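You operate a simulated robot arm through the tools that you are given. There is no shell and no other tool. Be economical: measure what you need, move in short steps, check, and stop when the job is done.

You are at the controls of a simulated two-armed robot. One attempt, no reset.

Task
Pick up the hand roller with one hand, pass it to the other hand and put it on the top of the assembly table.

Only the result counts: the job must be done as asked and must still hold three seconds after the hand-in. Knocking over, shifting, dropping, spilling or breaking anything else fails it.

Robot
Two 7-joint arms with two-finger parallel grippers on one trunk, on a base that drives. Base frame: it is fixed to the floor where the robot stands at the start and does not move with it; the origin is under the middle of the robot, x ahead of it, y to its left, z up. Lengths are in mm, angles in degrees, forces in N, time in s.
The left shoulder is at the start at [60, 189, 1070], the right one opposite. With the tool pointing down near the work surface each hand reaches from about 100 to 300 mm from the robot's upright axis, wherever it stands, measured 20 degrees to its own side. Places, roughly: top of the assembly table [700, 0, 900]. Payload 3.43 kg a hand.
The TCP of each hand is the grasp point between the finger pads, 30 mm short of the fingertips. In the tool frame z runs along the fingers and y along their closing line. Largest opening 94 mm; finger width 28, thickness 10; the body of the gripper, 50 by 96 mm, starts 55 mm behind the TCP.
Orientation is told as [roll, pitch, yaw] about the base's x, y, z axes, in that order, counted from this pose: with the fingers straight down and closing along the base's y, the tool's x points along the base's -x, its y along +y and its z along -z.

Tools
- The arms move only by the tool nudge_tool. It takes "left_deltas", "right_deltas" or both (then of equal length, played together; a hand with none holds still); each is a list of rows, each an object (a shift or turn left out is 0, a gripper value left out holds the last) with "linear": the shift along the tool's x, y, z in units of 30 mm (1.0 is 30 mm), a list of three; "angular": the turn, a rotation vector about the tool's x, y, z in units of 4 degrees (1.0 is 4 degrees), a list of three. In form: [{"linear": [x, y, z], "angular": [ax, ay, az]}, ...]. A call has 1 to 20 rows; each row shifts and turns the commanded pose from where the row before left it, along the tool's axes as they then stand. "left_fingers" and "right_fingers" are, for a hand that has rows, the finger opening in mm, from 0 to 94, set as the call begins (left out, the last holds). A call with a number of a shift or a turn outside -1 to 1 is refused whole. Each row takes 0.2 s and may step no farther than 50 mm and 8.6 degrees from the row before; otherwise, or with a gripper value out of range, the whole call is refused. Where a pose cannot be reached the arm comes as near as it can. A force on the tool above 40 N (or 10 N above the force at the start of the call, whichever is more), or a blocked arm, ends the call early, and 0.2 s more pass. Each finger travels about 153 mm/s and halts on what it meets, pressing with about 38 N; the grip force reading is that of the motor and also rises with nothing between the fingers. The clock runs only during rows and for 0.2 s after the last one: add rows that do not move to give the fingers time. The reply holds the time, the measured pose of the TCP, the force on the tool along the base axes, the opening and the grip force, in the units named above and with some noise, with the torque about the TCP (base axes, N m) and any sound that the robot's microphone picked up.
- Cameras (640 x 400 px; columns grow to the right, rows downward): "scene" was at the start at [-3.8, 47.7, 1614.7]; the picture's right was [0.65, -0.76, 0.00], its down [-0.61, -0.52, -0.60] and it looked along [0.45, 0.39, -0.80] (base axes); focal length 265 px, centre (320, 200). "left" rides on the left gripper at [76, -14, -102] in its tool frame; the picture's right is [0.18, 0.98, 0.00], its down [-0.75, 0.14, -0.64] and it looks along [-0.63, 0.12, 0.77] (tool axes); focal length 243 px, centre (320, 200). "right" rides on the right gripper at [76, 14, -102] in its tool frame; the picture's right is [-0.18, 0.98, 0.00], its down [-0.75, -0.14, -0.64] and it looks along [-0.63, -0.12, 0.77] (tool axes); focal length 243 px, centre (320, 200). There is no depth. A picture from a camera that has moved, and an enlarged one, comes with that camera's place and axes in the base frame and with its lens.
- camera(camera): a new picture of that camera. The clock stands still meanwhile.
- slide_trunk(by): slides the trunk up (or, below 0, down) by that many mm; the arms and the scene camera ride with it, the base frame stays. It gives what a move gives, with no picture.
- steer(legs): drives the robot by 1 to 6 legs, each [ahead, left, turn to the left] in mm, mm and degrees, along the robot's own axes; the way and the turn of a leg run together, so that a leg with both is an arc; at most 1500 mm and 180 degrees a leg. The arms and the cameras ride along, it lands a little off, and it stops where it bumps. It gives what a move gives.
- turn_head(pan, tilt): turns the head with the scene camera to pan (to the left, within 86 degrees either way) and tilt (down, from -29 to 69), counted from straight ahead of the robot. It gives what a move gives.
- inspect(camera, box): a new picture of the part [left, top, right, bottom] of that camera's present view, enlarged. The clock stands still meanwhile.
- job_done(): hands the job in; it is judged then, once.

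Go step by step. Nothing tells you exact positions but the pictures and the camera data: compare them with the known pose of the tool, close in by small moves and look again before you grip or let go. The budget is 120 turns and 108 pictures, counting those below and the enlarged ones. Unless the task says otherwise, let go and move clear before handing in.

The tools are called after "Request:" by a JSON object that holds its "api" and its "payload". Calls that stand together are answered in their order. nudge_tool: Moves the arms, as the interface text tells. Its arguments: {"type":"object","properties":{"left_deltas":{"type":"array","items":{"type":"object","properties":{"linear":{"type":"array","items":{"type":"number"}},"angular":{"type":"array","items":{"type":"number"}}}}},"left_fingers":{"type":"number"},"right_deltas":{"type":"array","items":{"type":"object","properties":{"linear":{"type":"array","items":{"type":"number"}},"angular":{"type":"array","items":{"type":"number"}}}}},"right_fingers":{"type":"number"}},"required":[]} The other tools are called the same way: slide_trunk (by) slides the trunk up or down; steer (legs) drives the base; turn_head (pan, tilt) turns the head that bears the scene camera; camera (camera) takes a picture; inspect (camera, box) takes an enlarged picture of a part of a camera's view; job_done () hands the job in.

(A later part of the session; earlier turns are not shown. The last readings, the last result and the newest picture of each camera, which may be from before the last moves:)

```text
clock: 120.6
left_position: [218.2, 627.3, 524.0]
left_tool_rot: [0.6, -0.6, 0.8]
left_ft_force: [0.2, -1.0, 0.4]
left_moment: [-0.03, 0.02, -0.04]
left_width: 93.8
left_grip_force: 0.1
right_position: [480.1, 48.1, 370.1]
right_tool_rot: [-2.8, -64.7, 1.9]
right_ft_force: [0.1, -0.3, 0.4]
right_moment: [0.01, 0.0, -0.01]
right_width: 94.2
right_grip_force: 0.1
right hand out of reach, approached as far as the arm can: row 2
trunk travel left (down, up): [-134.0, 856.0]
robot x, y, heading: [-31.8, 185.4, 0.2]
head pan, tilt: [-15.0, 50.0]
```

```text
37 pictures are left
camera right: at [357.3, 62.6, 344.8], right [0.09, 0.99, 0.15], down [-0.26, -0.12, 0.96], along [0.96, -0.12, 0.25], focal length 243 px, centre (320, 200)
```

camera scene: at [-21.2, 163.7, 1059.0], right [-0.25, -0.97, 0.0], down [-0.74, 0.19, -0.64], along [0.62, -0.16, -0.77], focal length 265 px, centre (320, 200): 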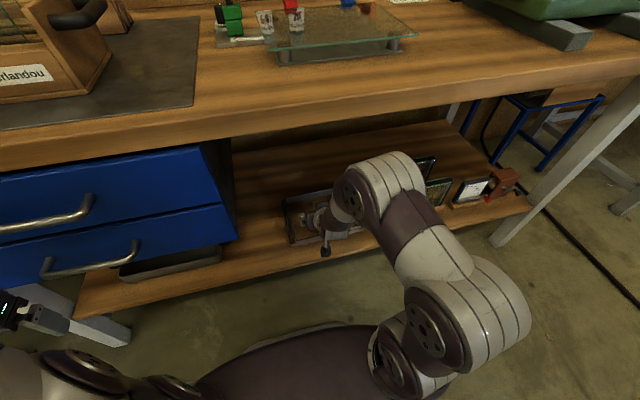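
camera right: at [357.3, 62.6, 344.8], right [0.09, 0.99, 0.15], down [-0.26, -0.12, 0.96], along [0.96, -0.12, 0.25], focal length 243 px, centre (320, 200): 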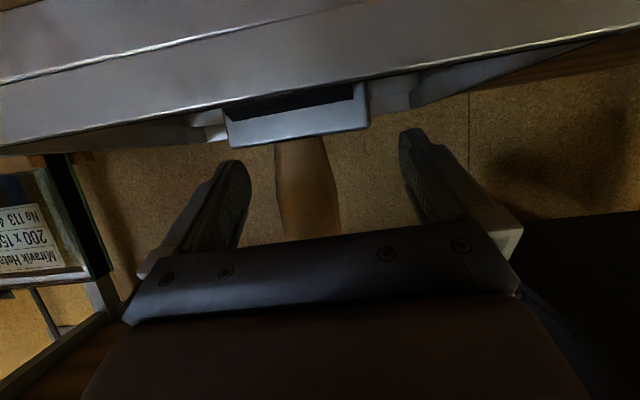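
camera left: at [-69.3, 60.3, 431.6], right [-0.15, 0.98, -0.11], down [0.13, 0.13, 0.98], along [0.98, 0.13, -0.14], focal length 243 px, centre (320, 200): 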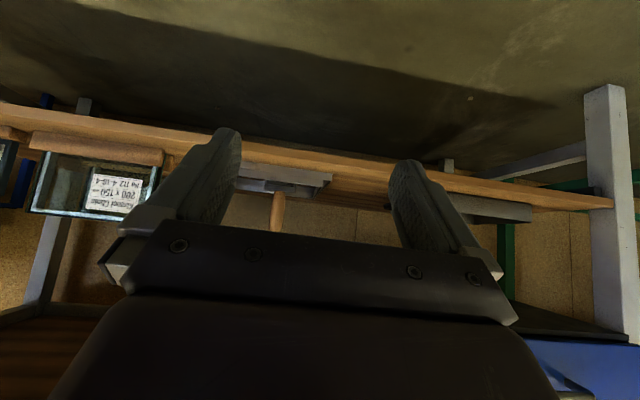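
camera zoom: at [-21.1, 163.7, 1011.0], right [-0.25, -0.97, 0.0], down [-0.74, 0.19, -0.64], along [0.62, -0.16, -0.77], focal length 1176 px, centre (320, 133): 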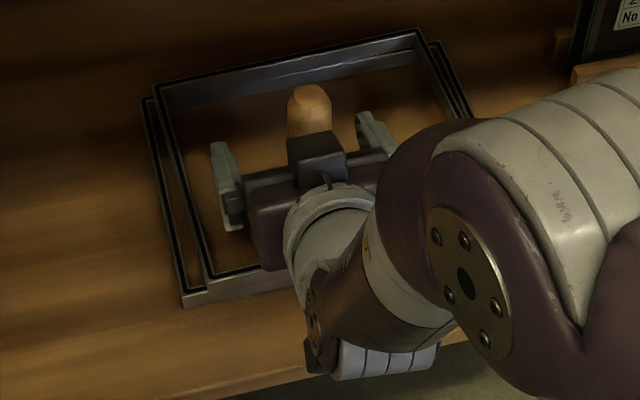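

Small base trim of 7 mm right and 4 mm forward, then a recheck.

Request:
{"api": "steer", "payload": {"legs": [[4, -7, 0]]}}

Request:
{"api": "camera", "payload": {"camera": "right"}}

```text
clock: 121.4
left_position: [223.6, 619.5, 525.1]
left_tool_rot: [0.7, -0.7, 0.6]
left_ft_force: [-0.6, -0.1, 0.0]
left_moment: [-0.02, -0.02, -0.01]
left_width: 93.8
left_grip_force: 0.0
right_position: [485.3, 40.1, 370.0]
right_tool_rot: [-2.8, -64.8, 2.0]
right_ft_force: [-0.1, 0.4, 0.6]
right_moment: [-0.01, 0.0, 0.01]
right_width: 94.0
right_grip_force: 0.2
trunk travel left (down, up): [-134.0, 856.0]
robot x, y, heading: [-32.0, 175.4, 0.3]
head pan, tilt: [-15.0, 50.0]
```

```text
36 pictures are left
camera right: at [361.3, 55.7, 344.7], right [0.09, 0.99, 0.15], down [-0.26, -0.12, 0.96], along [0.96, -0.12, 0.25], focal length 243 px, centre (320, 200)
```

right: 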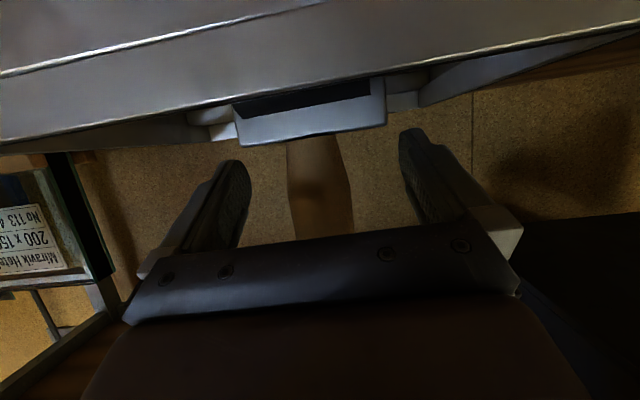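

Centred. Closing the right fingers.

Request:
{"api": "nudge_tool", "payload": {"right_deltas": [{}, {}, {}, {}, {}], "right_fingers": 0}}

Request:
{"api": "camera", "payload": {"camera": "right"}}

```text
clock: 122.6
left_position: [224.1, 619.2, 525.2]
left_tool_rot: [0.7, -0.9, 0.7]
left_ft_force: [-0.6, 0.1, 0.1]
left_moment: [0.01, -0.01, 0.02]
left_width: 94.1
left_grip_force: 0.0
right_position: [485.4, 39.0, 369.6]
right_tool_rot: [-2.7, -64.8, 2.0]
right_ft_force: [2.4, 0.7, 2.6]
right_moment: [0.26, -0.12, -0.03]
right_width: 33.4
right_grip_force: 38.0
trunk travel left (down, up): [-134.0, 856.0]
robot x, y, heading: [-32.9, 178.3, 0.5]
head pan, tilt: [-15.0, 50.0]
```

```text
35 pictures are left
camera right: at [361.5, 55.8, 345.0], right [0.09, 0.99, 0.15], down [-0.26, -0.12, 0.96], along [0.96, -0.12, 0.25], focal length 243 px, centre (320, 200)
```

right: 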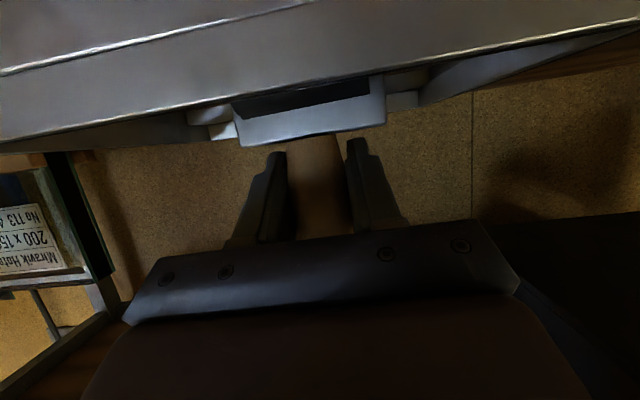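

Gripped at 33 mm. Lifting straight up 80 mm with the trunk, and checking.

Request:
{"api": "slide_trunk", "payload": {"by": 80}}

Request:
{"api": "camera", "payload": {"camera": "scene"}}

```text
clock: 123.7
left_position: [222.8, 620.6, 604.2]
left_tool_rot: [0.7, -0.7, 0.7]
left_ft_force: [-0.4, -1.0, 1.0]
left_moment: [0.01, -0.01, -0.02]
left_width: 94.1
left_grip_force: 0.1
right_position: [484.2, 39.2, 449.8]
right_tool_rot: [-2.8, -64.7, 1.9]
right_ft_force: [-0.3, 0.8, -3.4]
right_moment: [0.01, -0.02, 0.0]
right_width: 33.2
right_grip_force: 38.0
trunk travel left (down, up): [-214.0, 776.0]
robot x, y, heading: [-33.8, 177.2, 0.3]
head pan, tilt: [-15.0, 50.0]
```

```text
34 pictures are left
camera scene: at [-16.7, 156.7, 1091.0], right [-0.25, -0.97, 0.0], down [-0.74, 0.19, -0.64], along [0.62, -0.16, -0.77], focal length 265 px, centre (320, 200)
```

scene: 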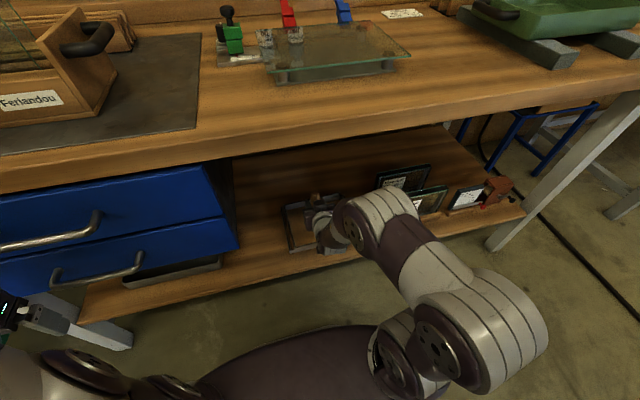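

Roller lifted (about 3.5 N). Backing out 320 mm, then raising the trunk.

Request:
{"api": "steer", "payload": {"legs": [[-320, 0, 0]]}}

Request:
{"api": "slide_trunk", "payload": {"by": 400}}

Request:
{"api": "turn_head", "payload": {"pan": 0, "tilt": 60}}

Request:
{"api": "camera", "payload": {"camera": "scene"}}

```text
clock: 125.9
left_position: [-91.3, 617.4, 604.1]
left_tool_rot: [0.7, -0.7, 0.5]
left_ft_force: [0.6, 0.0, -0.9]
left_moment: [0.0, 0.02, -0.01]
left_width: 94.2
left_grip_force: 0.1
right_position: [167.2, 36.7, 449.6]
right_tool_rot: [-2.8, -64.7, 1.7]
right_ft_force: [0.3, -0.2, -2.2]
right_moment: [0.04, -0.02, 0.02]
right_width: 32.9
right_grip_force: 38.2
trunk travel left (down, up): [-214.0, 776.0]
robot x, y, heading: [-346.5, 175.4, 0.1]
head pan, tilt: [-15.0, 50.0]
```

```text
clock: 129.7
left_position: [-92.6, 617.8, 1004.5]
left_tool_rot: [0.7, -0.7, 0.7]
left_ft_force: [0.0, -0.9, -0.6]
left_moment: [0.01, 0.0, -0.02]
left_width: 94.0
left_grip_force: 0.1
right_position: [167.4, 37.3, 849.9]
right_tool_rot: [-2.9, -64.8, 1.9]
right_ft_force: [-0.3, 1.1, -2.9]
right_moment: [-0.02, -0.03, 0.04]
right_width: 32.9
right_grip_force: 37.9
trunk travel left (down, up): [-614.0, 376.0]
robot x, y, heading: [-351.7, 175.0, -0.1]
head pan, tilt: [-15.0, 50.0]
```

```text
clock: 130.5
left_position: [-92.8, 617.9, 1004.6]
left_tool_rot: [0.6, -0.7, 0.6]
left_ft_force: [0.3, 0.1, -0.6]
left_moment: [0.0, 0.0, 0.05]
left_width: 93.8
left_grip_force: 0.0
right_position: [166.5, 37.0, 849.6]
right_tool_rot: [-2.7, -64.8, 1.8]
right_ft_force: [-0.6, -0.2, -2.9]
right_moment: [-0.01, -0.02, -0.02]
right_width: 33.3
right_grip_force: 38.3
trunk travel left (down, up): [-614.0, 376.0]
robot x, y, heading: [-352.1, 178.0, -0.1]
head pan, tilt: [0.0, 60.0]
```

```text
33 pictures are left
camera scene: at [-342.0, 175.5, 1478.5], right [0.0, -1.0, 0.0], down [-0.87, 0.0, -0.5], along [0.5, 0.0, -0.87], focal length 265 px, centre (320, 200)
```

scene: 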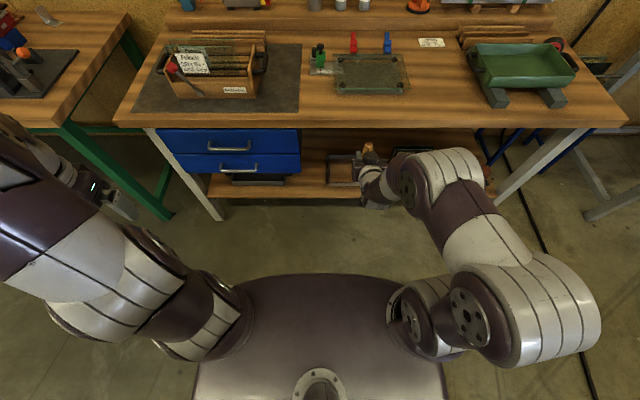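

The roller is held securely upright. I'll bring it toward the middle while yawing the right hand 40° inward, so the left hand can come from the other side.

Request:
{"api": "nudge_tool", "payload": {"right_deltas": [{"linear": [0, 0.5, 0], "angular": [-0.906, 0, -0.423]}, {"linear": [0, 0.5, 0], "angular": [-0.906, 0, -0.423]}, {"linear": [0, 0.5, 0], "angular": [-0.906, 0, -0.423]}, {"linear": [0, 0.5, 0], "angular": [-0.906, 0, -0.423]}, {"linear": [0, 0.5, 0], "angular": [-0.906, 0, -0.423]}, {"linear": [0, 0.5, 0], "angular": [-0.906, 0, -0.423]}, {"linear": [0, 0.5, 0], "angular": [-0.906, 0, -0.423]}, {"linear": [0, 0.5, 0], "angular": [-0.906, 0, -0.423]}, {"linear": [0, 0.5, 0], "angular": [-0.906, 0, -0.423]}, {"linear": [0, 0.5, 0], "angular": [-0.906, 0, -0.423]}, {}]}}

Request:
{"api": "camera", "payload": {"camera": "scene"}}

```text
clock: 132.9
left_position: [-91.7, 617.6, 1003.8]
left_tool_rot: [0.6, -0.7, 0.7]
left_ft_force: [0.4, 0.1, -0.4]
left_moment: [0.02, 0.04, -0.05]
left_width: 93.8
left_grip_force: 0.0
right_position: [33.4, 319.1, 847.8]
right_tool_rot: [-1.7, -63.9, 40.6]
right_ft_force: [0.3, 0.9, -2.0]
right_moment: [-0.01, -0.04, 0.01]
right_width: 33.0
right_grip_force: 38.2
right hand out of reach, approached as far as the arm can: row 1, 2, 3, 4, 5, 6, 7, 8, 9, 10
trunk travel left (down, up): [-614.0, 376.0]
robot x, y, heading: [-347.7, 175.5, 0.0]
head pan, tilt: [0.0, 60.0]
```

```text
32 pictures are left
camera scene: at [-341.8, 175.6, 1478.4], right [0.0, -1.0, 0.0], down [-0.87, 0.0, -0.5], along [0.5, 0.0, -0.87], focal length 265 px, centre (320, 200)
```

scene: 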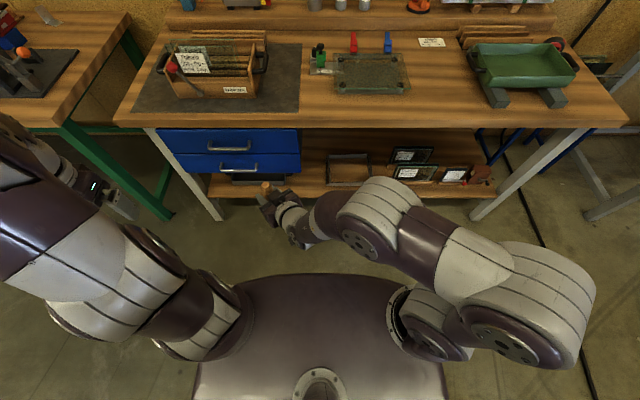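

It settled at (33, 319), still upright and well placed for the left hand. I'll yaw the left hand −45° and bring it nearer at a safe height.

Request:
{"api": "nudge_tool", "payload": {"left_deltas": [{"angular": [0, 0, 0.94]}, {"angular": [0, 0, 0.94]}, {"angular": [0, 0, 0.94]}, {"angular": [0, 0, 0.94]}, {"angular": [0, 0, 0.94]}, {"angular": [0, 0, 0.94]}, {"angular": [0, 0, 0.94]}, {"angular": [0, 0, 0.94]}, {"angular": [0, 0, 0.94]}, {"angular": [0, 0, 0.94]}, {"angular": [0, 0, 0.94]}, {"angular": [0, 0, 0.94]}]}}

Request:
{"api": "nudge_tool", "payload": {"left_deltas": [{"angular": [0, -0.96, 0]}, {"angular": [0, -0.96, 0]}, {"angular": [0, -0.96, 0]}, {"angular": [0, -0.96, 0]}, {"angular": [0, -0.96, 0]}, {"angular": [0, -0.96, 0]}, {"angular": [0, -0.96, 0]}, {"angular": [0, -0.96, 0]}, {"angular": [0, -0.96, 0]}, {"angular": [0, -0.96, 0]}, {"angular": [0, -0.96, 0]}, {"angular": [0, -0.96, 0]}, {"angular": [0, -0.96, 0]}]}}

Request:
{"api": "camera", "payload": {"camera": "scene"}}

```text
clock: 135.5
left_position: [-93.4, 618.2, 1004.7]
left_tool_rot: [1.0, 0.0, -44.6]
left_ft_force: [-0.6, 0.3, 0.0]
left_moment: [0.03, -0.04, 0.02]
left_width: 94.1
left_grip_force: 0.1
right_position: [33.6, 318.5, 845.9]
right_tool_rot: [-1.8, -64.1, 40.5]
right_ft_force: [0.4, -0.1, -1.7]
right_moment: [-0.02, 0.0, -0.04]
right_width: 32.8
right_grip_force: 38.3
trunk travel left (down, up): [-614.0, 376.0]
robot x, y, heading: [-351.4, 176.8, -0.1]
head pan, tilt: [0.0, 60.0]
```

```text
clock: 138.3
left_position: [-79.3, 542.9, 886.0]
left_tool_rot: [1.5, -50.0, -45.8]
left_ft_force: [-0.2, -0.2, -0.5]
left_moment: [-0.03, 0.0, 0.01]
left_width: 93.9
left_grip_force: 0.2
left hand out of reach, approached as far as the arm can: row 5, 6, 7, 8, 9, 10, 11, 12, 13
right_position: [32.7, 319.8, 846.4]
right_tool_rot: [-1.9, -64.0, 40.5]
right_ft_force: [-0.8, 0.4, -3.5]
right_moment: [0.03, -0.04, 0.0]
right_width: 33.1
right_grip_force: 38.1
trunk travel left (down, up): [-614.0, 376.0]
robot x, y, heading: [-349.4, 176.7, 0.3]
head pan, tilt: [0.0, 60.0]
```

```text
31 pictures are left
camera scene: at [-341.8, 176.6, 1478.5], right [0.0, -1.0, 0.0], down [-0.87, 0.0, -0.5], along [0.5, 0.0, -0.87], focal length 265 px, centre (320, 200)
```

scene: 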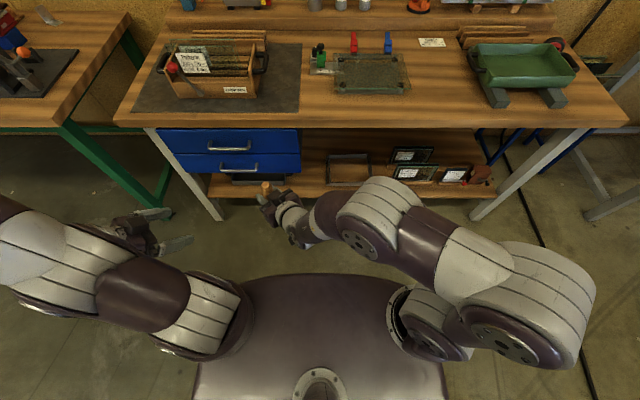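

Left hand oriented; moving sideways 76 mm and forward 100 mm, then a look with the left camera.

Request:
{"api": "nudge_tool", "payload": {"left_deltas": [{"linear": [-0.1, -0.63, -0.06]}, {"linear": [-0.1, -0.63, -0.06]}, {"linear": [-0.64, -0.63, 0.57]}, {"linear": [-0.64, -0.63, 0.57]}, {"linear": [-0.53, 0, 0.64]}, {"linear": [-0.53, 0, 0.64]}, {}]}}

Request:
{"api": "camera", "payload": {"camera": "left"}}

Request:
{"api": "inspect", "payload": {"camera": "scene", "box": [140, 140, 400, 300]}}

```text
clock: 139.9
left_position: [-54.4, 425.8, 915.5]
left_tool_rot: [1.6, -49.9, -45.6]
left_ft_force: [0.5, 0.0, 0.5]
left_moment: [-0.01, -0.01, -0.01]
left_width: 94.1
left_grip_force: 0.1
left hand out of reach, approached as far as the arm can: row 2, 3
right_position: [33.9, 319.0, 845.4]
right_tool_rot: [-2.0, -64.1, 40.6]
right_ft_force: [0.0, 0.6, -2.0]
right_moment: [0.02, 0.0, -0.04]
right_width: 32.9
right_grip_force: 38.3
trunk travel left (down, up): [-614.0, 376.0]
robot x, y, heading: [-348.7, 178.2, 0.3]
head pan, tilt: [0.0, 60.0]
```

```text
30 pictures are left
camera left: at [-157.0, 505.3, 923.5], right [0.61, 0.79, -0.12], down [0.08, 0.09, 0.99], along [0.79, -0.61, -0.01], focal length 243 px, centre (320, 200)
```

left: 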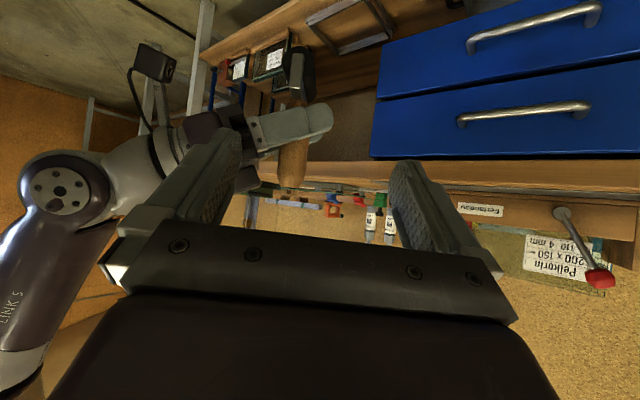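

```text
2.46 times, centred on (270, 220) of scene
camera zoom: at [-342.2, 176.7, 1478.4], right [0.0, -1.0, 0.0], down [-0.87, 0.0, -0.5], along [0.5, 0.0, -0.87], focal length 651 px, centre (443, 151)
```

zoom: 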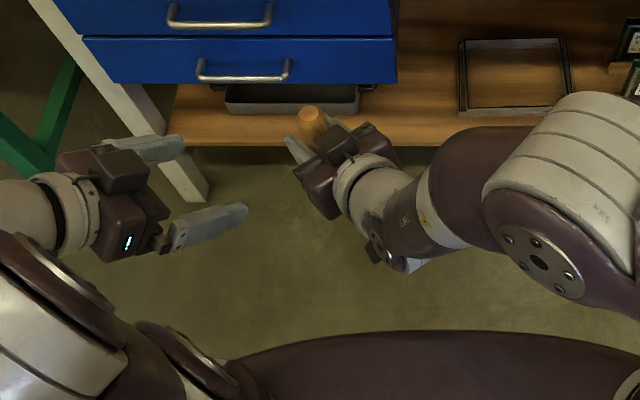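

Handle top is at about z 907. I'll level the left hand by 15° more so its fingertips stay above the right fingers, and narrow the opening to 66 mm.

Request:
{"api": "nudge_tool", "payload": {"left_deltas": [{"angular": [0, -0.94, 0]}, {"angular": [0, -0.94, 0]}, {"angular": [0, -0.94, 0]}, {"angular": [0, -0.94, 0]}, {}], "left_fingers": 66}}

```text
clock: 141.1
left_position: [-55.2, 424.3, 916.0]
left_tool_rot: [1.6, -53.4, -45.8]
left_ft_force: [0.1, 0.9, -0.6]
left_moment: [0.04, 0.01, 0.0]
left_width: 66.0
left_grip_force: 0.0
left hand out of reach, approached as far as the arm can: row 2, 3, 4
right_position: [34.8, 318.3, 846.9]
right_tool_rot: [-1.7, -64.1, 40.4]
right_ft_force: [-0.1, 0.3, -1.5]
right_moment: [-0.01, -0.04, 0.03]
right_width: 33.0
right_grip_force: 38.2
trunk travel left (down, up): [-614.0, 376.0]
robot x, y, heading: [-351.4, 176.1, 0.3]
head pan, tilt: [0.0, 60.0]
```

Request:
{"api": "nudge_tool", "payload": {"left_deltas": [{"linear": [-0.5, -0.13, 0.67]}, {"linear": [-0.5, -0.13, 0.67]}, {"linear": [-0.5, -0.13, 0.67]}, {"angular": [0, -0.94, 0]}, {"angular": [0, -0.94, 0]}, {"angular": [0, -0.94, 0]}, {}]}}

Request:
{"api": "camera", "payload": {"camera": "left"}}

```text
clock: 141.9
left_position: [-15.4, 370.0, 913.8]
left_tool_rot: [1.9, -52.8, -46.1]
left_ft_force: [-3.8, 5.3, 1.5]
left_moment: [-0.02, 0.1, -0.25]
left_width: 65.5
left_grip_force: 0.1
left hand out of reach, approached as far as the arm can: row 4
right_position: [37.0, 310.7, 842.5]
right_tool_rot: [-1.2, -63.5, 38.7]
right_ft_force: [3.7, -5.7, -4.9]
right_moment: [0.3, 0.04, 0.31]
right_width: 32.7
right_grip_force: 37.9
trunk travel left (down, up): [-614.0, 376.0]
robot x, y, heading: [-348.9, 177.0, 0.2]
head pan, tilt: [0.0, 60.0]
stopped in row 4 (right hand): the force on the tool passed its limit at 73 N (the readings are from after the stop); the commanded pose is now the measured one
```

```text
28 pictures are left
camera left: at [-116.8, 448.9, 914.9], right [0.61, 0.78, -0.13], down [0.05, 0.12, 0.99], along [0.79, -0.61, 0.04], focal length 243 px, centre (320, 200)
```

left: 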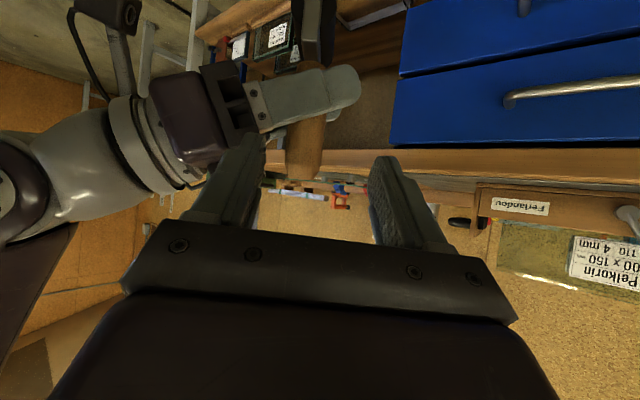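

The left finger touched the right gripper's body. I'll back off, narrow the left opening to 50 mm, align, and approach again short of the right fingers.

Request:
{"api": "nudge_tool", "payload": {"left_deltas": [{"linear": [0.6, 0, -0.8]}, {"linear": [0.3, -0.16, -0.4]}, {}], "left_fingers": 50}}

Request:
{"api": "camera", "payload": {"camera": "left"}}

Request:
{"api": "inspect", "payload": {"camera": "scene", "box": [200, 160, 340, 260]}}

```text
clock: 142.7
left_position: [-51.6, 396.9, 915.1]
left_tool_rot: [1.9, -52.8, -46.2]
left_ft_force: [-0.1, -0.7, -0.5]
left_moment: [0.01, 0.02, 0.0]
left_width: 50.1
left_grip_force: 0.1
right_position: [36.4, 313.3, 843.9]
right_tool_rot: [-1.2, -63.7, 38.8]
right_ft_force: [0.2, -0.3, -2.5]
right_moment: [0.04, 0.02, -0.03]
right_width: 32.7
right_grip_force: 37.8
trunk travel left (down, up): [-614.0, 376.0]
robot x, y, heading: [-351.4, 175.0, 0.2]
head pan, tilt: [0.0, 60.0]
```

```text
27 pictures are left
camera left: at [-153.1, 477.7, 915.3], right [0.61, 0.78, -0.13], down [0.05, 0.13, 0.99], along [0.79, -0.61, 0.04], focal length 243 px, centre (320, 200)
```

left: 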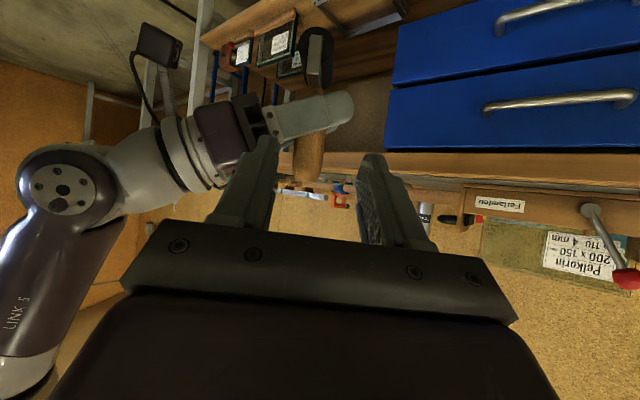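

```text
4.00 times, centred on (270, 210) of scene
camera zoom: at [-342.1, 175.9, 1478.4], right [0.0, -1.0, 0.0], down [-0.87, 0.0, -0.5], along [0.5, 0.0, -0.87], focal length 1059 px, centre (520, 160)
```

zoom: 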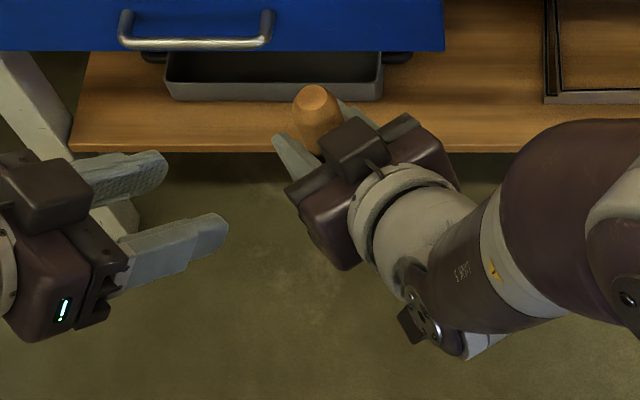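

The right gripper has a block beside the handle, so I'll turn the hands to face each other more: right yaw +24°, left yaw −24°.

Request:
{"api": "nudge_tool", "payload": {"right_deltas": [{"angular": [-0.9, 0, -0.43]}, {"angular": [-0.9, 0, -0.43]}, {"angular": [-0.9, 0, -0.43]}, {"angular": [-0.9, 0, -0.43]}, {"angular": [-0.9, 0, -0.43]}, {"angular": [-0.9, 0, -0.43]}, {}], "left_deltas": [{"angular": [0.8, 0, 0.6]}, {"angular": [0.8, 0, 0.6]}, {"angular": [0.8, 0, 0.6]}, {"angular": [0.8, 0, 0.6]}, {"angular": [0.8, 0, 0.6]}, {"angular": [0.8, 0, 0.6]}, {}]}}

Request:
{"api": "inspect", "payload": {"camera": "scene", "box": [140, 140, 400, 300]}}

```text
clock: 144.1
left_position: [-50.3, 396.0, 914.3]
left_tool_rot: [1.0, -51.9, -68.2]
left_ft_force: [1.0, -0.3, 0.0]
left_moment: [0.02, 0.01, -0.01]
left_width: 49.9
left_grip_force: 0.0
right_position: [-38.1, 370.2, 856.0]
right_tool_rot: [-0.8, -64.1, 50.8]
right_ft_force: [0.9, 0.1, -3.7]
right_moment: [0.0, 0.0, -0.01]
right_width: 32.8
right_grip_force: 37.9
right hand out of reach, approached as far as the arm can: row 1, 2, 3, 4, 5, 6
trunk travel left (down, up): [-614.0, 376.0]
robot x, y, heading: [-349.8, 174.2, 0.1]
head pan, tilt: [0.0, 60.0]
stopped in row 7 (right hand): the arm was blocked; the commanded pose is now the measured one
```

```text
2.46 times, centred on (270, 220) of scene
camera zoom: at [-341.8, 176.1, 1478.4], right [0.0, -1.0, 0.0], down [-0.87, 0.0, -0.5], along [0.5, 0.0, -0.87], focal length 651 px, centre (443, 151)
```

zoom: 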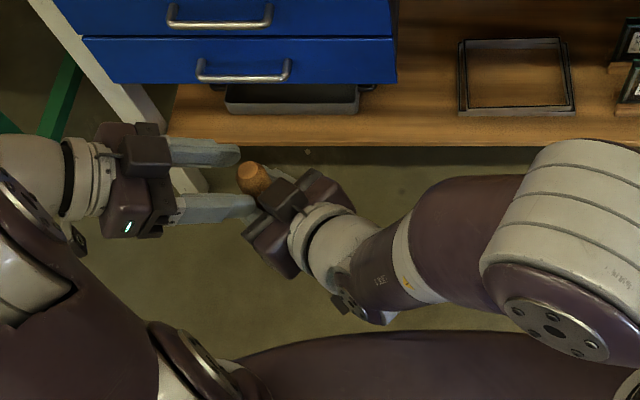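

The drift put the handle almost directly between the left fingers. Checking with the left camera and an enlarged scene view.

Request:
{"api": "camera", "payload": {"camera": "left"}}

Request:
{"api": "inspect", "payload": {"camera": "scene", "box": [200, 180, 300, 250]}}

```text
24 pictures are left
camera left: at [-113.5, 510.1, 917.9], right [0.86, 0.48, -0.13], down [0.1, 0.09, 0.99], along [0.49, -0.87, 0.02], focal length 243 px, centre (320, 200)
```

left: 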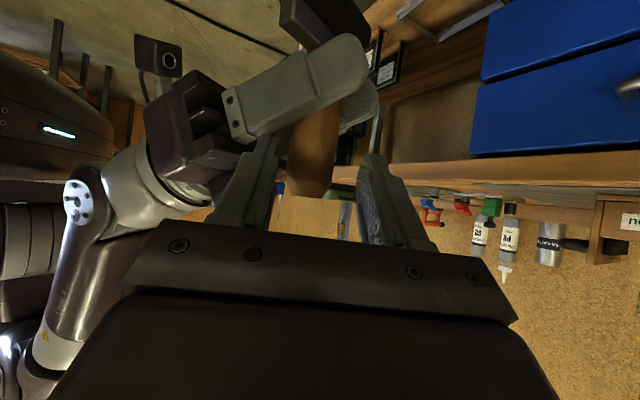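

```text
5.71 times, centred on (250, 215) of scene
camera zoom: at [-341.8, 176.1, 1478.4], right [0.0, -1.0, 0.0], down [-0.87, 0.0, -0.5], along [0.5, 0.0, -0.87], focal length 1512 px, centre (720, 114)
```

zoom: 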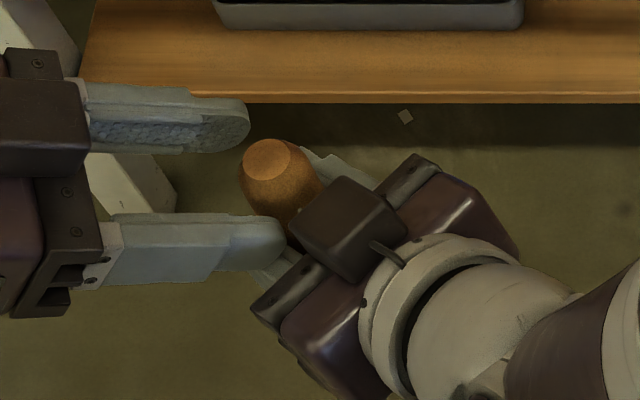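

The block still obstructs at this angle. I'll back the left hand off 60 mm, return its yaw to about −38° so its finger runs parallel to the block's face, and narrow it to 46 mm.

Request:
{"api": "nudge_tool", "payload": {"left_deltas": [{"linear": [0.617, 0, -0.787]}, {"linear": [0.617, 0, -0.787]}, {"angular": [-0.75, 0, -0.58]}, {"angular": [-0.75, 0, -0.58]}, {"angular": [-0.75, 0, -0.58]}, {"angular": [-0.75, 0, -0.58]}, {"angular": [-0.75, 0, -0.58]}, {"angular": [-0.75, 0, -0.58]}, {"angular": [-0.75, 0, -0.58]}, {"angular": [-0.75, 0, -0.58]}, {}], "left_fingers": 46}}

Request:
{"api": "camera", "payload": {"camera": "left"}}

```text
clock: 146.5
left_position: [-66.9, 424.0, 906.5]
left_tool_rot: [1.4, -52.3, -37.9]
left_ft_force: [-1.1, -0.1, 0.0]
left_moment: [-0.01, -0.02, -0.02]
left_width: 46.2
left_grip_force: 0.1
left hand out of reach, approached as far as the arm can: row 1, 2
right_position: [-39.7, 369.8, 855.8]
right_tool_rot: [-0.7, -64.2, 50.8]
right_ft_force: [0.0, 0.8, -3.2]
right_moment: [0.05, 0.02, 0.02]
right_width: 32.5
right_grip_force: 38.1
trunk travel left (down, up): [-614.0, 376.0]
robot x, y, heading: [-351.2, 174.1, 0.1]
head pan, tilt: [0.0, 60.0]
```

```text
22 pictures are left
camera left: at [-178.4, 491.4, 909.6], right [0.5, 0.86, -0.13], down [0.04, 0.13, 0.99], along [0.86, -0.5, 0.03], focal length 243 px, centre (320, 200)
```

left: 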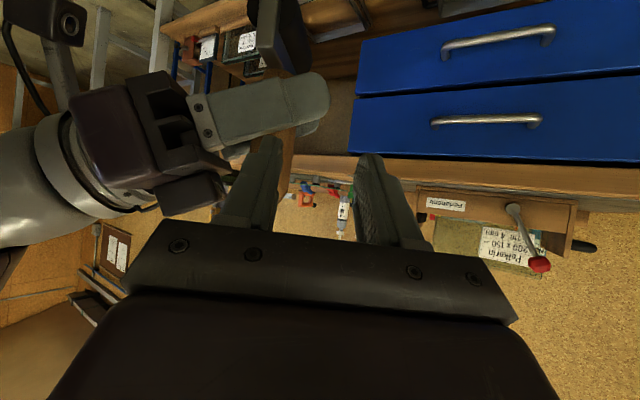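

The handle is ~20 mm to one side of the left fingers. I'll advance the right hand 22 mm along its own direction to line it up, then look again.

Request:
{"api": "nudge_tool", "payload": {"right_deltas": [{"linear": [-0.16, 0, 0.33]}, {"linear": [-0.16, 0, 0.33]}, {}]}}

Request:
{"api": "camera", "payload": {"camera": "left"}}

```text
clock: 147.3
left_position: [-67.9, 425.9, 907.7]
left_tool_rot: [1.3, -52.1, -37.9]
left_ft_force: [-1.0, 0.1, 0.5]
left_moment: [-0.01, -0.02, 0.02]
left_width: 46.2
left_grip_force: 0.1
right_position: [-26.6, 388.0, 855.2]
right_tool_rot: [-0.8, -64.1, 50.9]
right_ft_force: [0.5, 0.7, -2.2]
right_moment: [0.02, -0.05, -0.01]
right_width: 32.4
right_grip_force: 38.0
trunk travel left (down, up): [-614.0, 376.0]
robot x, y, heading: [-348.0, 178.9, -0.0]
head pan, tilt: [0.0, 60.0]
```

```text
21 pictures are left
camera left: at [-178.6, 491.2, 909.8], right [0.5, 0.85, -0.13], down [0.04, 0.13, 0.99], along [0.86, -0.5, 0.03], focal length 243 px, centre (320, 200)
```

left: 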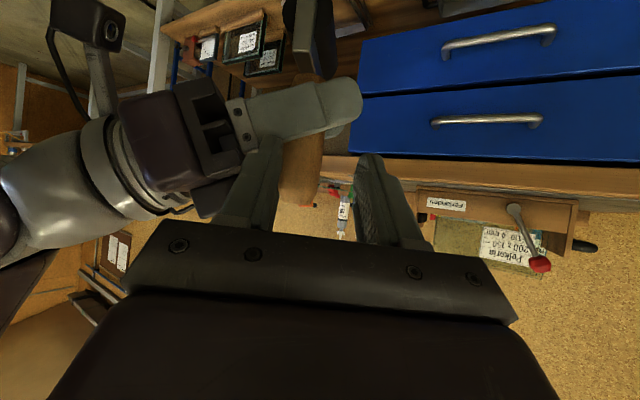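

Nearly aligned. Another 5 mm by the right hand, then the left forward 25 mm and a check.

Request:
{"api": "nudge_tool", "payload": {"right_deltas": [{"linear": [-0.08, 0, 0.16]}, {}, {}, {}], "left_deltas": [{}, {"linear": [-0.26, 0, 0.33]}, {"linear": [-0.26, 0, 0.33]}, {}]}}

Request:
{"api": "camera", "payload": {"camera": "left"}}

Request:
{"api": "inspect", "payload": {"camera": "scene", "box": [200, 180, 300, 250]}}

```text
clock: 147.8
left_position: [-63.0, 422.0, 906.3]
left_tool_rot: [2.0, -51.7, -38.4]
left_ft_force: [-4.8, 4.3, 0.7]
left_moment: [0.11, 0.13, -0.24]
left_width: 45.2
left_grip_force: 0.1
right_position: [-20.5, 386.9, 852.9]
right_tool_rot: [-0.2, -63.8, 49.6]
right_ft_force: [5.7, -5.3, -4.0]
right_moment: [0.2, 0.12, 0.27]
right_width: 32.5
right_grip_force: 38.1
trunk travel left (down, up): [-614.0, 376.0]
robot x, y, heading: [-345.5, 177.2, 0.2]
head pan, tilt: [0.0, 60.0]
stopped in row 2 (right hand): the force on the tool passed its limit at 55 N (the readings are from after the stop); the commanded pose is now the measured one
```

```text
20 pictures are left
camera left: at [-173.4, 488.6, 909.9], right [0.5, 0.86, -0.12], down [0.04, 0.12, 0.99], along [0.86, -0.5, 0.02], focal length 243 px, centre (320, 200)
```

left: 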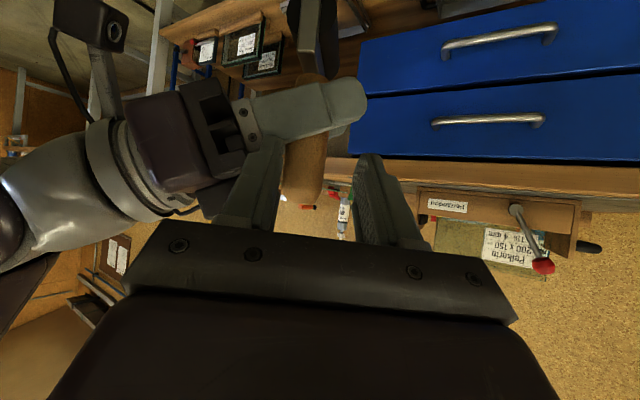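

```text
5.71 times, centred on (250, 215) of scene
camera zoom: at [-342.0, 175.2, 1478.4], right [0.0, -1.0, 0.0], down [-0.87, 0.0, -0.5], along [0.5, 0.0, -0.87], focal length 1512 px, centre (720, 114)
```

zoom: 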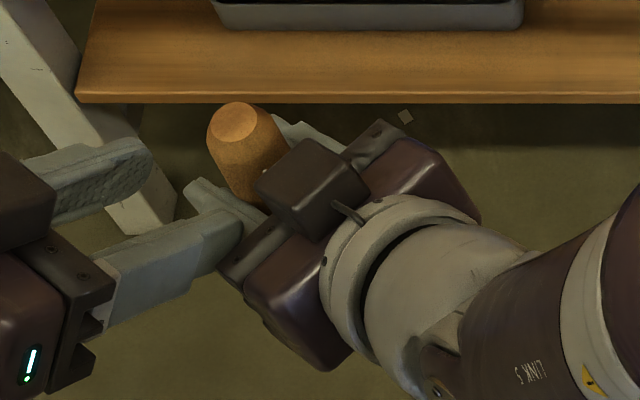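

The right gripper's knuckles block that line. Better: roll the right hand about its own axis so the handle's top leans toward the left hand, and roll the left hand 90° so it takes the handle end-on. First I'll move the left hand clear.

Request:
{"api": "nudge_tool", "payload": {"left_deltas": [{"linear": [-0.6, 0.7, -0.47]}, {"linear": [-0.6, 0.7, -0.47]}, {"linear": [-0.6, 0.7, -0.47]}, {}], "left_fingers": 70}}

Request:
{"api": "nudge_tool", "payload": {"right_deltas": [{"angular": [0, 0, -1]}, {"angular": [0, 0, -1]}, {"angular": [0, 0, -1]}, {"angular": [0, 0, -1]}, {"angular": [0, 0, -1]}, {"angular": [0, 0, -1]}, {"angular": [0, 0, -1]}, {"angular": [0, 0, -1]}, {"angular": [0, 0, -1]}, {"angular": [0, 0, -1]}, {"angular": [0, 0, -1]}, {}]}}

Request:
{"api": "nudge_tool", "payload": {"left_deltas": [{"angular": [0, 0, 1]}, {"angular": [0, 0, 1]}, {"angular": [0, 0, 1]}, {"angular": [0, 0, 1]}, {"angular": [0, 0, 1]}, {"angular": [0, 0, 1]}, {"angular": [0, 0, 1]}, {"angular": [0, 0, 1]}, {"angular": [0, 0, 1]}, {"angular": [0, 0, 1]}, {"angular": [0, 0, 1]}, {}]}}

Request:
{"api": "inspect", "payload": {"camera": "scene", "box": [140, 140, 400, 300]}}

```text
clock: 148.8
left_position: [-27.7, 463.9, 972.8]
left_tool_rot: [1.7, -51.6, -38.3]
left_ft_force: [-0.1, -0.5, 0.0]
left_moment: [-0.02, 0.02, -0.04]
left_width: 69.9
left_grip_force: 0.1
left hand out of reach, approached as far as the arm can: row 3
right_position: [-19.9, 387.7, 853.5]
right_tool_rot: [-0.3, -63.9, 49.7]
right_ft_force: [-0.6, 0.1, -2.2]
right_moment: [-0.01, 0.03, -0.02]
right_width: 32.8
right_grip_force: 38.0
trunk travel left (down, up): [-614.0, 376.0]
robot x, y, heading: [-348.6, 173.1, -0.0]
head pan, tilt: [0.0, 60.0]
```

```text
clock: 151.4
left_position: [-28.1, 465.6, 972.7]
left_tool_rot: [1.8, -51.6, -38.5]
left_ft_force: [0.3, -0.2, 0.6]
left_moment: [0.03, -0.01, -0.03]
left_width: 70.2
left_grip_force: 0.0
right_position: [-20.6, 388.7, 854.1]
right_tool_rot: [-54.9, -40.2, 115.0]
right_ft_force: [-0.3, 0.0, -2.4]
right_moment: [0.03, 0.03, 0.02]
right_width: 32.5
right_grip_force: 38.5
trunk travel left (down, up): [-614.0, 376.0]
robot x, y, heading: [-346.4, 174.3, 0.1]
head pan, tilt: [0.0, 60.0]
```

```text
clock: 154.1
left_position: [36.2, 445.7, 1009.7]
left_tool_rot: [41.6, -33.4, -94.2]
left_ft_force: [0.3, -0.7, 0.3]
left_moment: [0.01, 0.0, -0.02]
left_width: 69.9
left_grip_force: 0.1
left hand out of reach, approached as far as the arm can: row 5, 6, 7, 8, 9, 10, 11
right_position: [-19.4, 387.1, 854.2]
right_tool_rot: [-55.0, -40.1, 115.0]
right_ft_force: [0.5, 0.1, -2.0]
right_moment: [0.05, -0.01, -0.02]
right_width: 32.4
right_grip_force: 38.5
trunk travel left (down, up): [-614.0, 376.0]
robot x, y, heading: [-348.3, 176.4, -0.1]
head pan, tilt: [0.0, 60.0]
```

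```text
2.46 times, centred on (270, 220) of scene
camera zoom: at [-342.3, 175.9, 1478.4], right [0.0, -1.0, 0.0], down [-0.87, 0.0, -0.5], along [0.5, 0.0, -0.87], focal length 651 px, centre (443, 151)
```

zoom: 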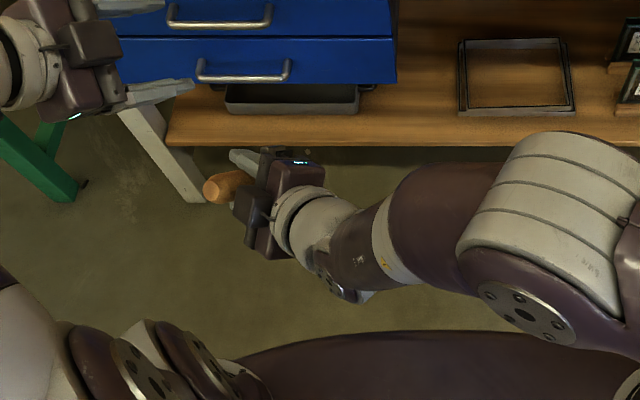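

The right hand rolled cleanly and the handle's end now points up-left toward the left hand. The left wrist disliked that roll direction, so I'll roll it the opposite way.

Request:
{"api": "nudge_tool", "payload": {"left_deltas": [{"angular": [0, 0, -1], "linear": [0, 0.3, 0]}, {"angular": [0, 0, -1], "linear": [0, 0.3, 0]}, {"angular": [0, 0, -1], "linear": [0, 0.3, 0]}, {"angular": [0, 0, -1]}, {"angular": [0, 0, -1]}, {"angular": [0, 0, -1]}, {"angular": [0, 0, -1]}, {"angular": [0, 0, -1]}, {"angular": [0, 0, -1]}, {"angular": [0, 0, -1]}, {"angular": [0, 0, -1]}, {"angular": [0, 0, -1]}, {"angular": [0, 0, -1]}, {"angular": [0, 0, -1]}, {"angular": [0, 0, -1]}, {"angular": [0, 0, -1]}, {"angular": [0, 0, -1]}, {"angular": [0, 0, -1]}, {"angular": [0, 0, -1]}, {"angular": [0, 0, -1]}]}}

Request:
{"api": "nudge_tool", "payload": {"left_deltas": [{"angular": [0, 0, -1]}, {"angular": [0, 0, -1]}, {"angular": [0, 0, -1]}, {"angular": [0, 0, -1]}, {"angular": [0, 0, -1]}, {"angular": [0, 0, -1]}, {"angular": [0, 0, -1]}, {"angular": [0, 0, -1]}, {}]}}

Request:
{"api": "inspect", "payload": {"camera": "scene", "box": [100, 100, 380, 300]}}

```text
clock: 158.2
left_position: [58.6, 456.3, 1022.4]
left_tool_rot: [-35.9, -40.2, 12.1]
left_ft_force: [0.3, 0.2, -0.9]
left_moment: [-0.01, 0.0, -0.03]
left_width: 70.1
left_grip_force: 0.0
right_position: [-20.8, 387.4, 854.5]
right_tool_rot: [-55.0, -40.1, 115.0]
right_ft_force: [0.3, -0.6, -2.4]
right_moment: [0.01, 0.01, -0.01]
right_width: 32.6
right_grip_force: 37.7
trunk travel left (down, up): [-614.0, 376.0]
robot x, y, heading: [-351.0, 171.0, -0.0]
head pan, tilt: [0.0, 60.0]
```

```text
clock: 160.2
left_position: [57.7, 456.7, 1022.3]
left_tool_rot: [-49.5, -18.1, 38.8]
left_ft_force: [-0.5, 0.4, -0.8]
left_moment: [0.0, -0.01, 0.03]
left_width: 70.1
left_grip_force: 0.2
right_position: [-19.2, 387.3, 853.7]
right_tool_rot: [-54.9, -40.1, 115.0]
right_ft_force: [0.8, 0.4, -3.5]
right_moment: [0.05, 0.03, -0.01]
right_width: 32.6
right_grip_force: 37.8
trunk travel left (down, up): [-614.0, 376.0]
robot x, y, heading: [-350.7, 174.2, -0.0]
head pan, tilt: [0.0, 60.0]
```

```text
2.00 times, centred on (240, 200) of scene
camera zoom: at [-342.1, 175.8, 1478.4], right [0.0, -1.0, 0.0], down [-0.87, 0.0, -0.5], along [0.5, 0.0, -0.87], focal length 529 px, centre (480, 200)
```

zoom: 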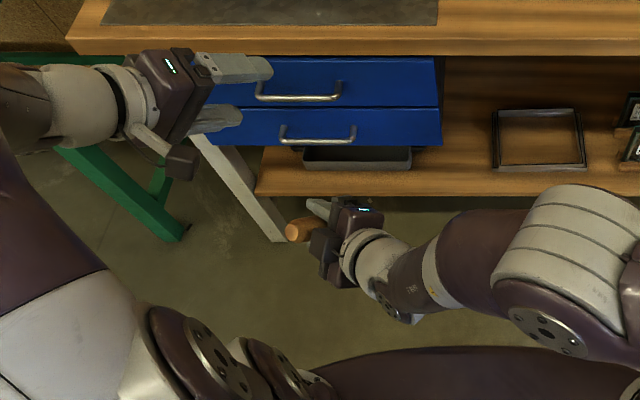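

Rolling this way works without drift. I'll finish the left roll (−28°) and move the right hand 90 mm forward, where the left arm reaches better.

Request:
{"api": "nudge_tool", "payload": {"left_deltas": [{"angular": [0, 0, -1]}, {"angular": [0, 0, -1]}, {"angular": [0, 0, -1]}, {"angular": [0, 0, -1]}, {"angular": [0, 0, -1]}, {"angular": [0, 0, -1]}, {}], "right_deltas": [{"linear": [0.165, -0.373, 0.289]}, {"linear": [0.165, -0.373, 0.289]}, {"linear": [0.165, -0.373, 0.289]}, {"linear": [0.165, -0.373, 0.289]}, {"linear": [0.165, -0.373, 0.289]}, {"linear": [0.165, -0.373, 0.289]}, {}], "left_fingers": 80}}

Request:
{"api": "camera", "payload": {"camera": "left"}}

```text
clock: 161.8
left_position: [58.1, 456.2, 1023.0]
left_tool_rot: [-51.8, 0.5, 54.1]
left_ft_force: [0.3, 0.0, -0.6]
left_moment: [0.03, 0.01, -0.02]
left_width: 80.1
left_grip_force: 0.0
right_position: [-13.8, 388.4, 853.5]
right_tool_rot: [-54.9, -40.0, 114.6]
right_ft_force: [0.4, 0.3, -2.5]
right_moment: [0.04, 0.0, 0.03]
right_width: 32.6
right_grip_force: 37.5
right hand out of reach, approached as far as the arm can: row 1, 2, 3, 4, 5, 6
trunk travel left (down, up): [-614.0, 376.0]
robot x, y, heading: [-351.0, 173.9, -0.0]
head pan, tilt: [0.0, 60.0]
```

```text
16 pictures are left
camera left: at [-45.1, 437.9, 1098.2], right [-0.61, 0.2, -0.77], down [-0.04, 0.96, 0.28], along [0.8, 0.2, -0.57], focal length 243 px, centre (320, 200)
```

left: 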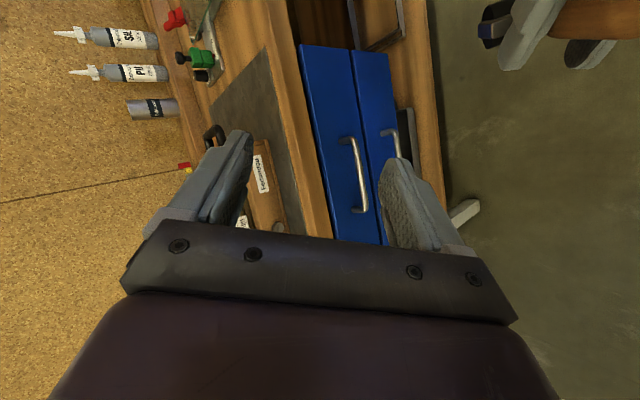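

The right arm is at its limit, so the left hand must come. Moving the left hand to 60 mm short of the handle's end.

Request:
{"api": "nudge_tool", "payload": {"left_deltas": [{"linear": [0.41, 0.56, -0.07]}, {"linear": [0.41, 0.56, -0.07]}, {"linear": [0.41, 0.56, -0.07]}, {"linear": [0.41, 0.56, -0.07]}, {"linear": [0.41, 0.56, -0.07]}, {"linear": [0.41, 0.56, -0.07]}, {"linear": [0.41, 0.56, -0.07]}, {"linear": [0.41, 0.56, -0.07]}, {}]}}

Request:
{"api": "camera", "payload": {"camera": "left"}}

```text
clock: 163.8
left_position: [-76.4, 433.1, 928.1]
left_tool_rot: [-51.7, 0.5, 54.2]
left_ft_force: [-0.2, -0.5, 0.9]
left_moment: [0.01, -0.01, 0.0]
left_width: 80.1
left_grip_force: 0.0
right_position: [-12.0, 388.2, 853.8]
right_tool_rot: [-54.9, -39.9, 114.6]
right_ft_force: [-0.3, 0.0, -2.6]
right_moment: [0.04, 0.0, 0.0]
right_width: 32.7
right_grip_force: 37.9
trunk travel left (down, up): [-614.0, 376.0]
robot x, y, heading: [-345.5, 176.6, 0.1]
head pan, tilt: [0.0, 60.0]
```

```text
15 pictures are left
camera left: at [-180.4, 414.7, 1003.7], right [-0.6, 0.2, -0.77], down [-0.04, 0.96, 0.28], along [0.8, 0.2, -0.57], focal length 243 px, centre (320, 200)
```

left: 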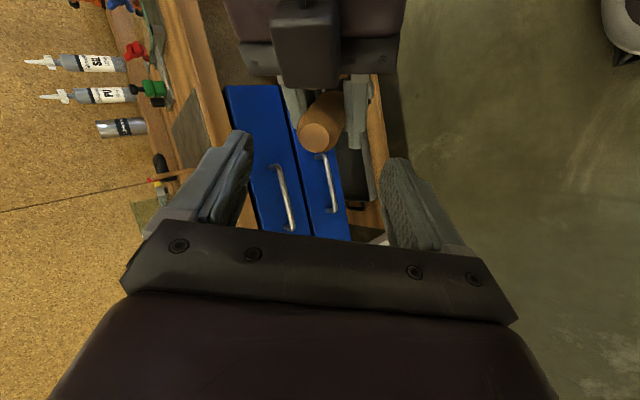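

The handle's end is centred between the left fingers with a clear path. Advancing 58 mm along the tool axis.

Request:
{"api": "nudge_tool", "payload": {"left_deltas": [{"linear": [0.03, -0.02, 0.48]}, {"linear": [0.03, -0.02, 0.48]}, {"linear": [0.03, -0.02, 0.48]}, {"linear": [0.03, -0.02, 0.48]}, {}]}}

Request:
{"api": "camera", "payload": {"camera": "left"}}

```text
clock: 165.1
left_position: [-39.4, 402.1, 894.0]
left_tool_rot: [-51.7, 0.4, 54.2]
left_ft_force: [-10.5, 8.1, 4.6]
left_moment: [0.45, 0.51, 0.04]
left_width: 82.8
left_grip_force: 2.7
right_position: [-14.2, 389.0, 852.1]
right_tool_rot: [-54.8, -39.8, 114.6]
right_ft_force: [10.4, -8.8, -6.3]
right_moment: [-0.17, -0.19, 0.02]
right_width: 32.6
right_grip_force: 38.3
trunk travel left (down, up): [-614.0, 376.0]
robot x, y, heading: [-349.6, 176.3, -0.1]
head pan, tilt: [0.0, 60.0]
```

```text
14 pictures are left
camera left: at [-144.0, 383.7, 970.2], right [-0.6, 0.2, -0.77], down [-0.04, 0.96, 0.28], along [0.8, 0.2, -0.57], focal length 243 px, centre (320, 200)
```

left: 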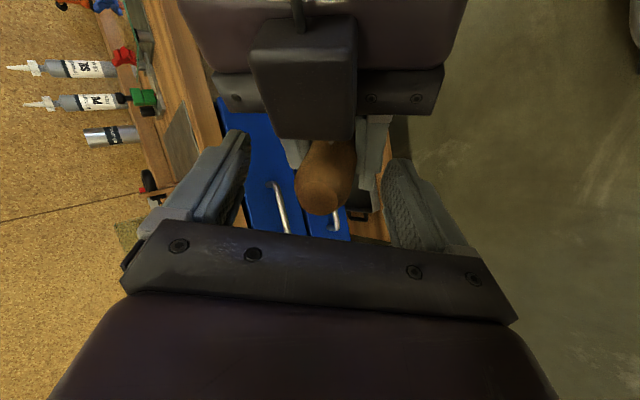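

Light contact between the fingertips; backing off 10 mm and then closing the left fingers.

Request:
{"api": "nudge_tool", "payload": {"left_deltas": [{"linear": [0, 0, -0.33]}, {}]}}

Request:
{"api": "nudge_tool", "payload": {"left_deltas": [{}, {}, {}, {}, {}], "left_fingers": 0}}

Request:
{"api": "camera", "payload": {"camera": "left"}}

```text
clock: 165.7
left_position: [-46.5, 406.0, 901.0]
left_tool_rot: [-51.8, 0.5, 54.2]
left_ft_force: [0.5, -0.3, -0.6]
left_moment: [0.0, 0.01, 0.01]
left_width: 80.1
left_grip_force: 0.1
right_position: [-12.4, 387.9, 853.1]
right_tool_rot: [-54.9, -40.1, 114.7]
right_ft_force: [-0.2, 0.1, -1.7]
right_moment: [0.04, 0.01, 0.0]
right_width: 32.5
right_grip_force: 37.7
trunk travel left (down, up): [-614.0, 376.0]
robot x, y, heading: [-351.1, 170.5, -0.0]
head pan, tilt: [0.0, 60.0]
```

```text
clock: 166.8
left_position: [-48.6, 406.5, 900.6]
left_tool_rot: [-51.4, 0.5, 54.3]
left_ft_force: [-10.6, 21.8, -17.0]
left_moment: [1.05, 1.24, 0.29]
left_width: 36.1
left_grip_force: 38.1
right_position: [-12.9, 389.9, 854.0]
right_tool_rot: [-55.1, -40.1, 114.7]
right_ft_force: [11.5, -21.8, 17.9]
right_moment: [0.34, -0.05, 0.3]
right_width: 32.5
right_grip_force: 38.4
trunk travel left (down, up): [-614.0, 376.0]
robot x, y, heading: [-349.6, 177.6, 0.2]
head pan, tilt: [0.0, 60.0]
```

```text
13 pictures are left
camera left: at [-150.2, 388.5, 975.7], right [-0.61, 0.2, -0.77], down [-0.04, 0.96, 0.28], along [0.79, 0.2, -0.57], focal length 243 px, centre (320, 200)
```

left: 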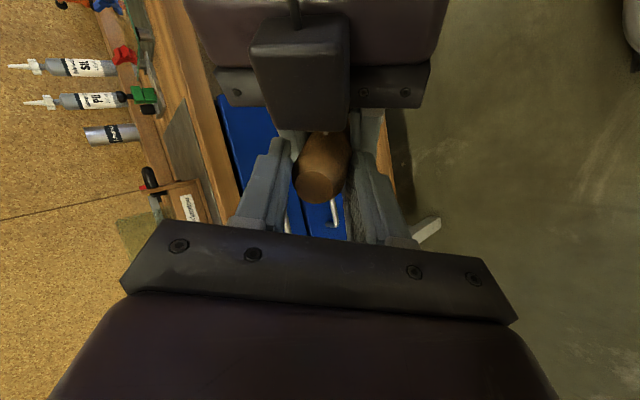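

The left holds the handle (36 mm). Opening the right fingers and withdrawing the right hand along its axis.

Request:
{"api": "nudge_tool", "payload": {"right_deltas": [{}, {}, {}, {}], "right_fingers": 80}}

Request:
{"api": "camera", "payload": {"camera": "left"}}

```text
clock: 167.8
left_position: [-46.8, 405.4, 900.5]
left_tool_rot: [-51.7, 0.5, 54.2]
left_ft_force: [0.0, -0.5, -1.9]
left_moment: [0.12, 0.14, 0.0]
left_width: 29.3
left_grip_force: 37.9
right_position: [-12.9, 388.3, 854.2]
right_tool_rot: [-54.8, -39.9, 114.7]
right_ft_force: [-0.4, -0.1, -0.4]
right_moment: [0.01, -0.03, 0.02]
right_width: 79.9
right_grip_force: 0.0
trunk travel left (down, up): [-614.0, 376.0]
robot x, y, heading: [-345.9, 175.3, -0.1]
head pan, tilt: [0.0, 60.0]
```

```text
12 pictures are left
camera left: at [-150.1, 388.3, 976.2], right [-0.6, 0.2, -0.77], down [-0.04, 0.96, 0.28], along [0.8, 0.2, -0.57], focal length 243 px, centre (320, 200)
```

left: 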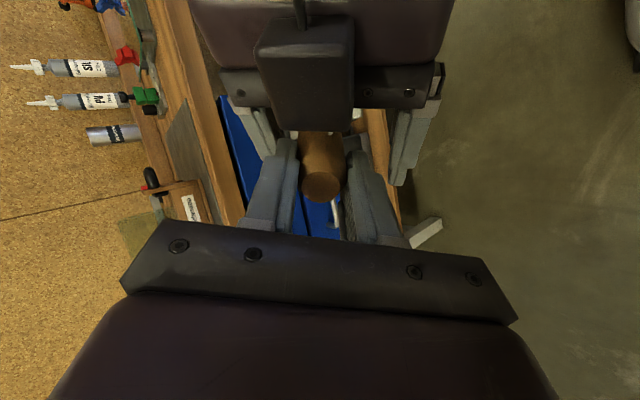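

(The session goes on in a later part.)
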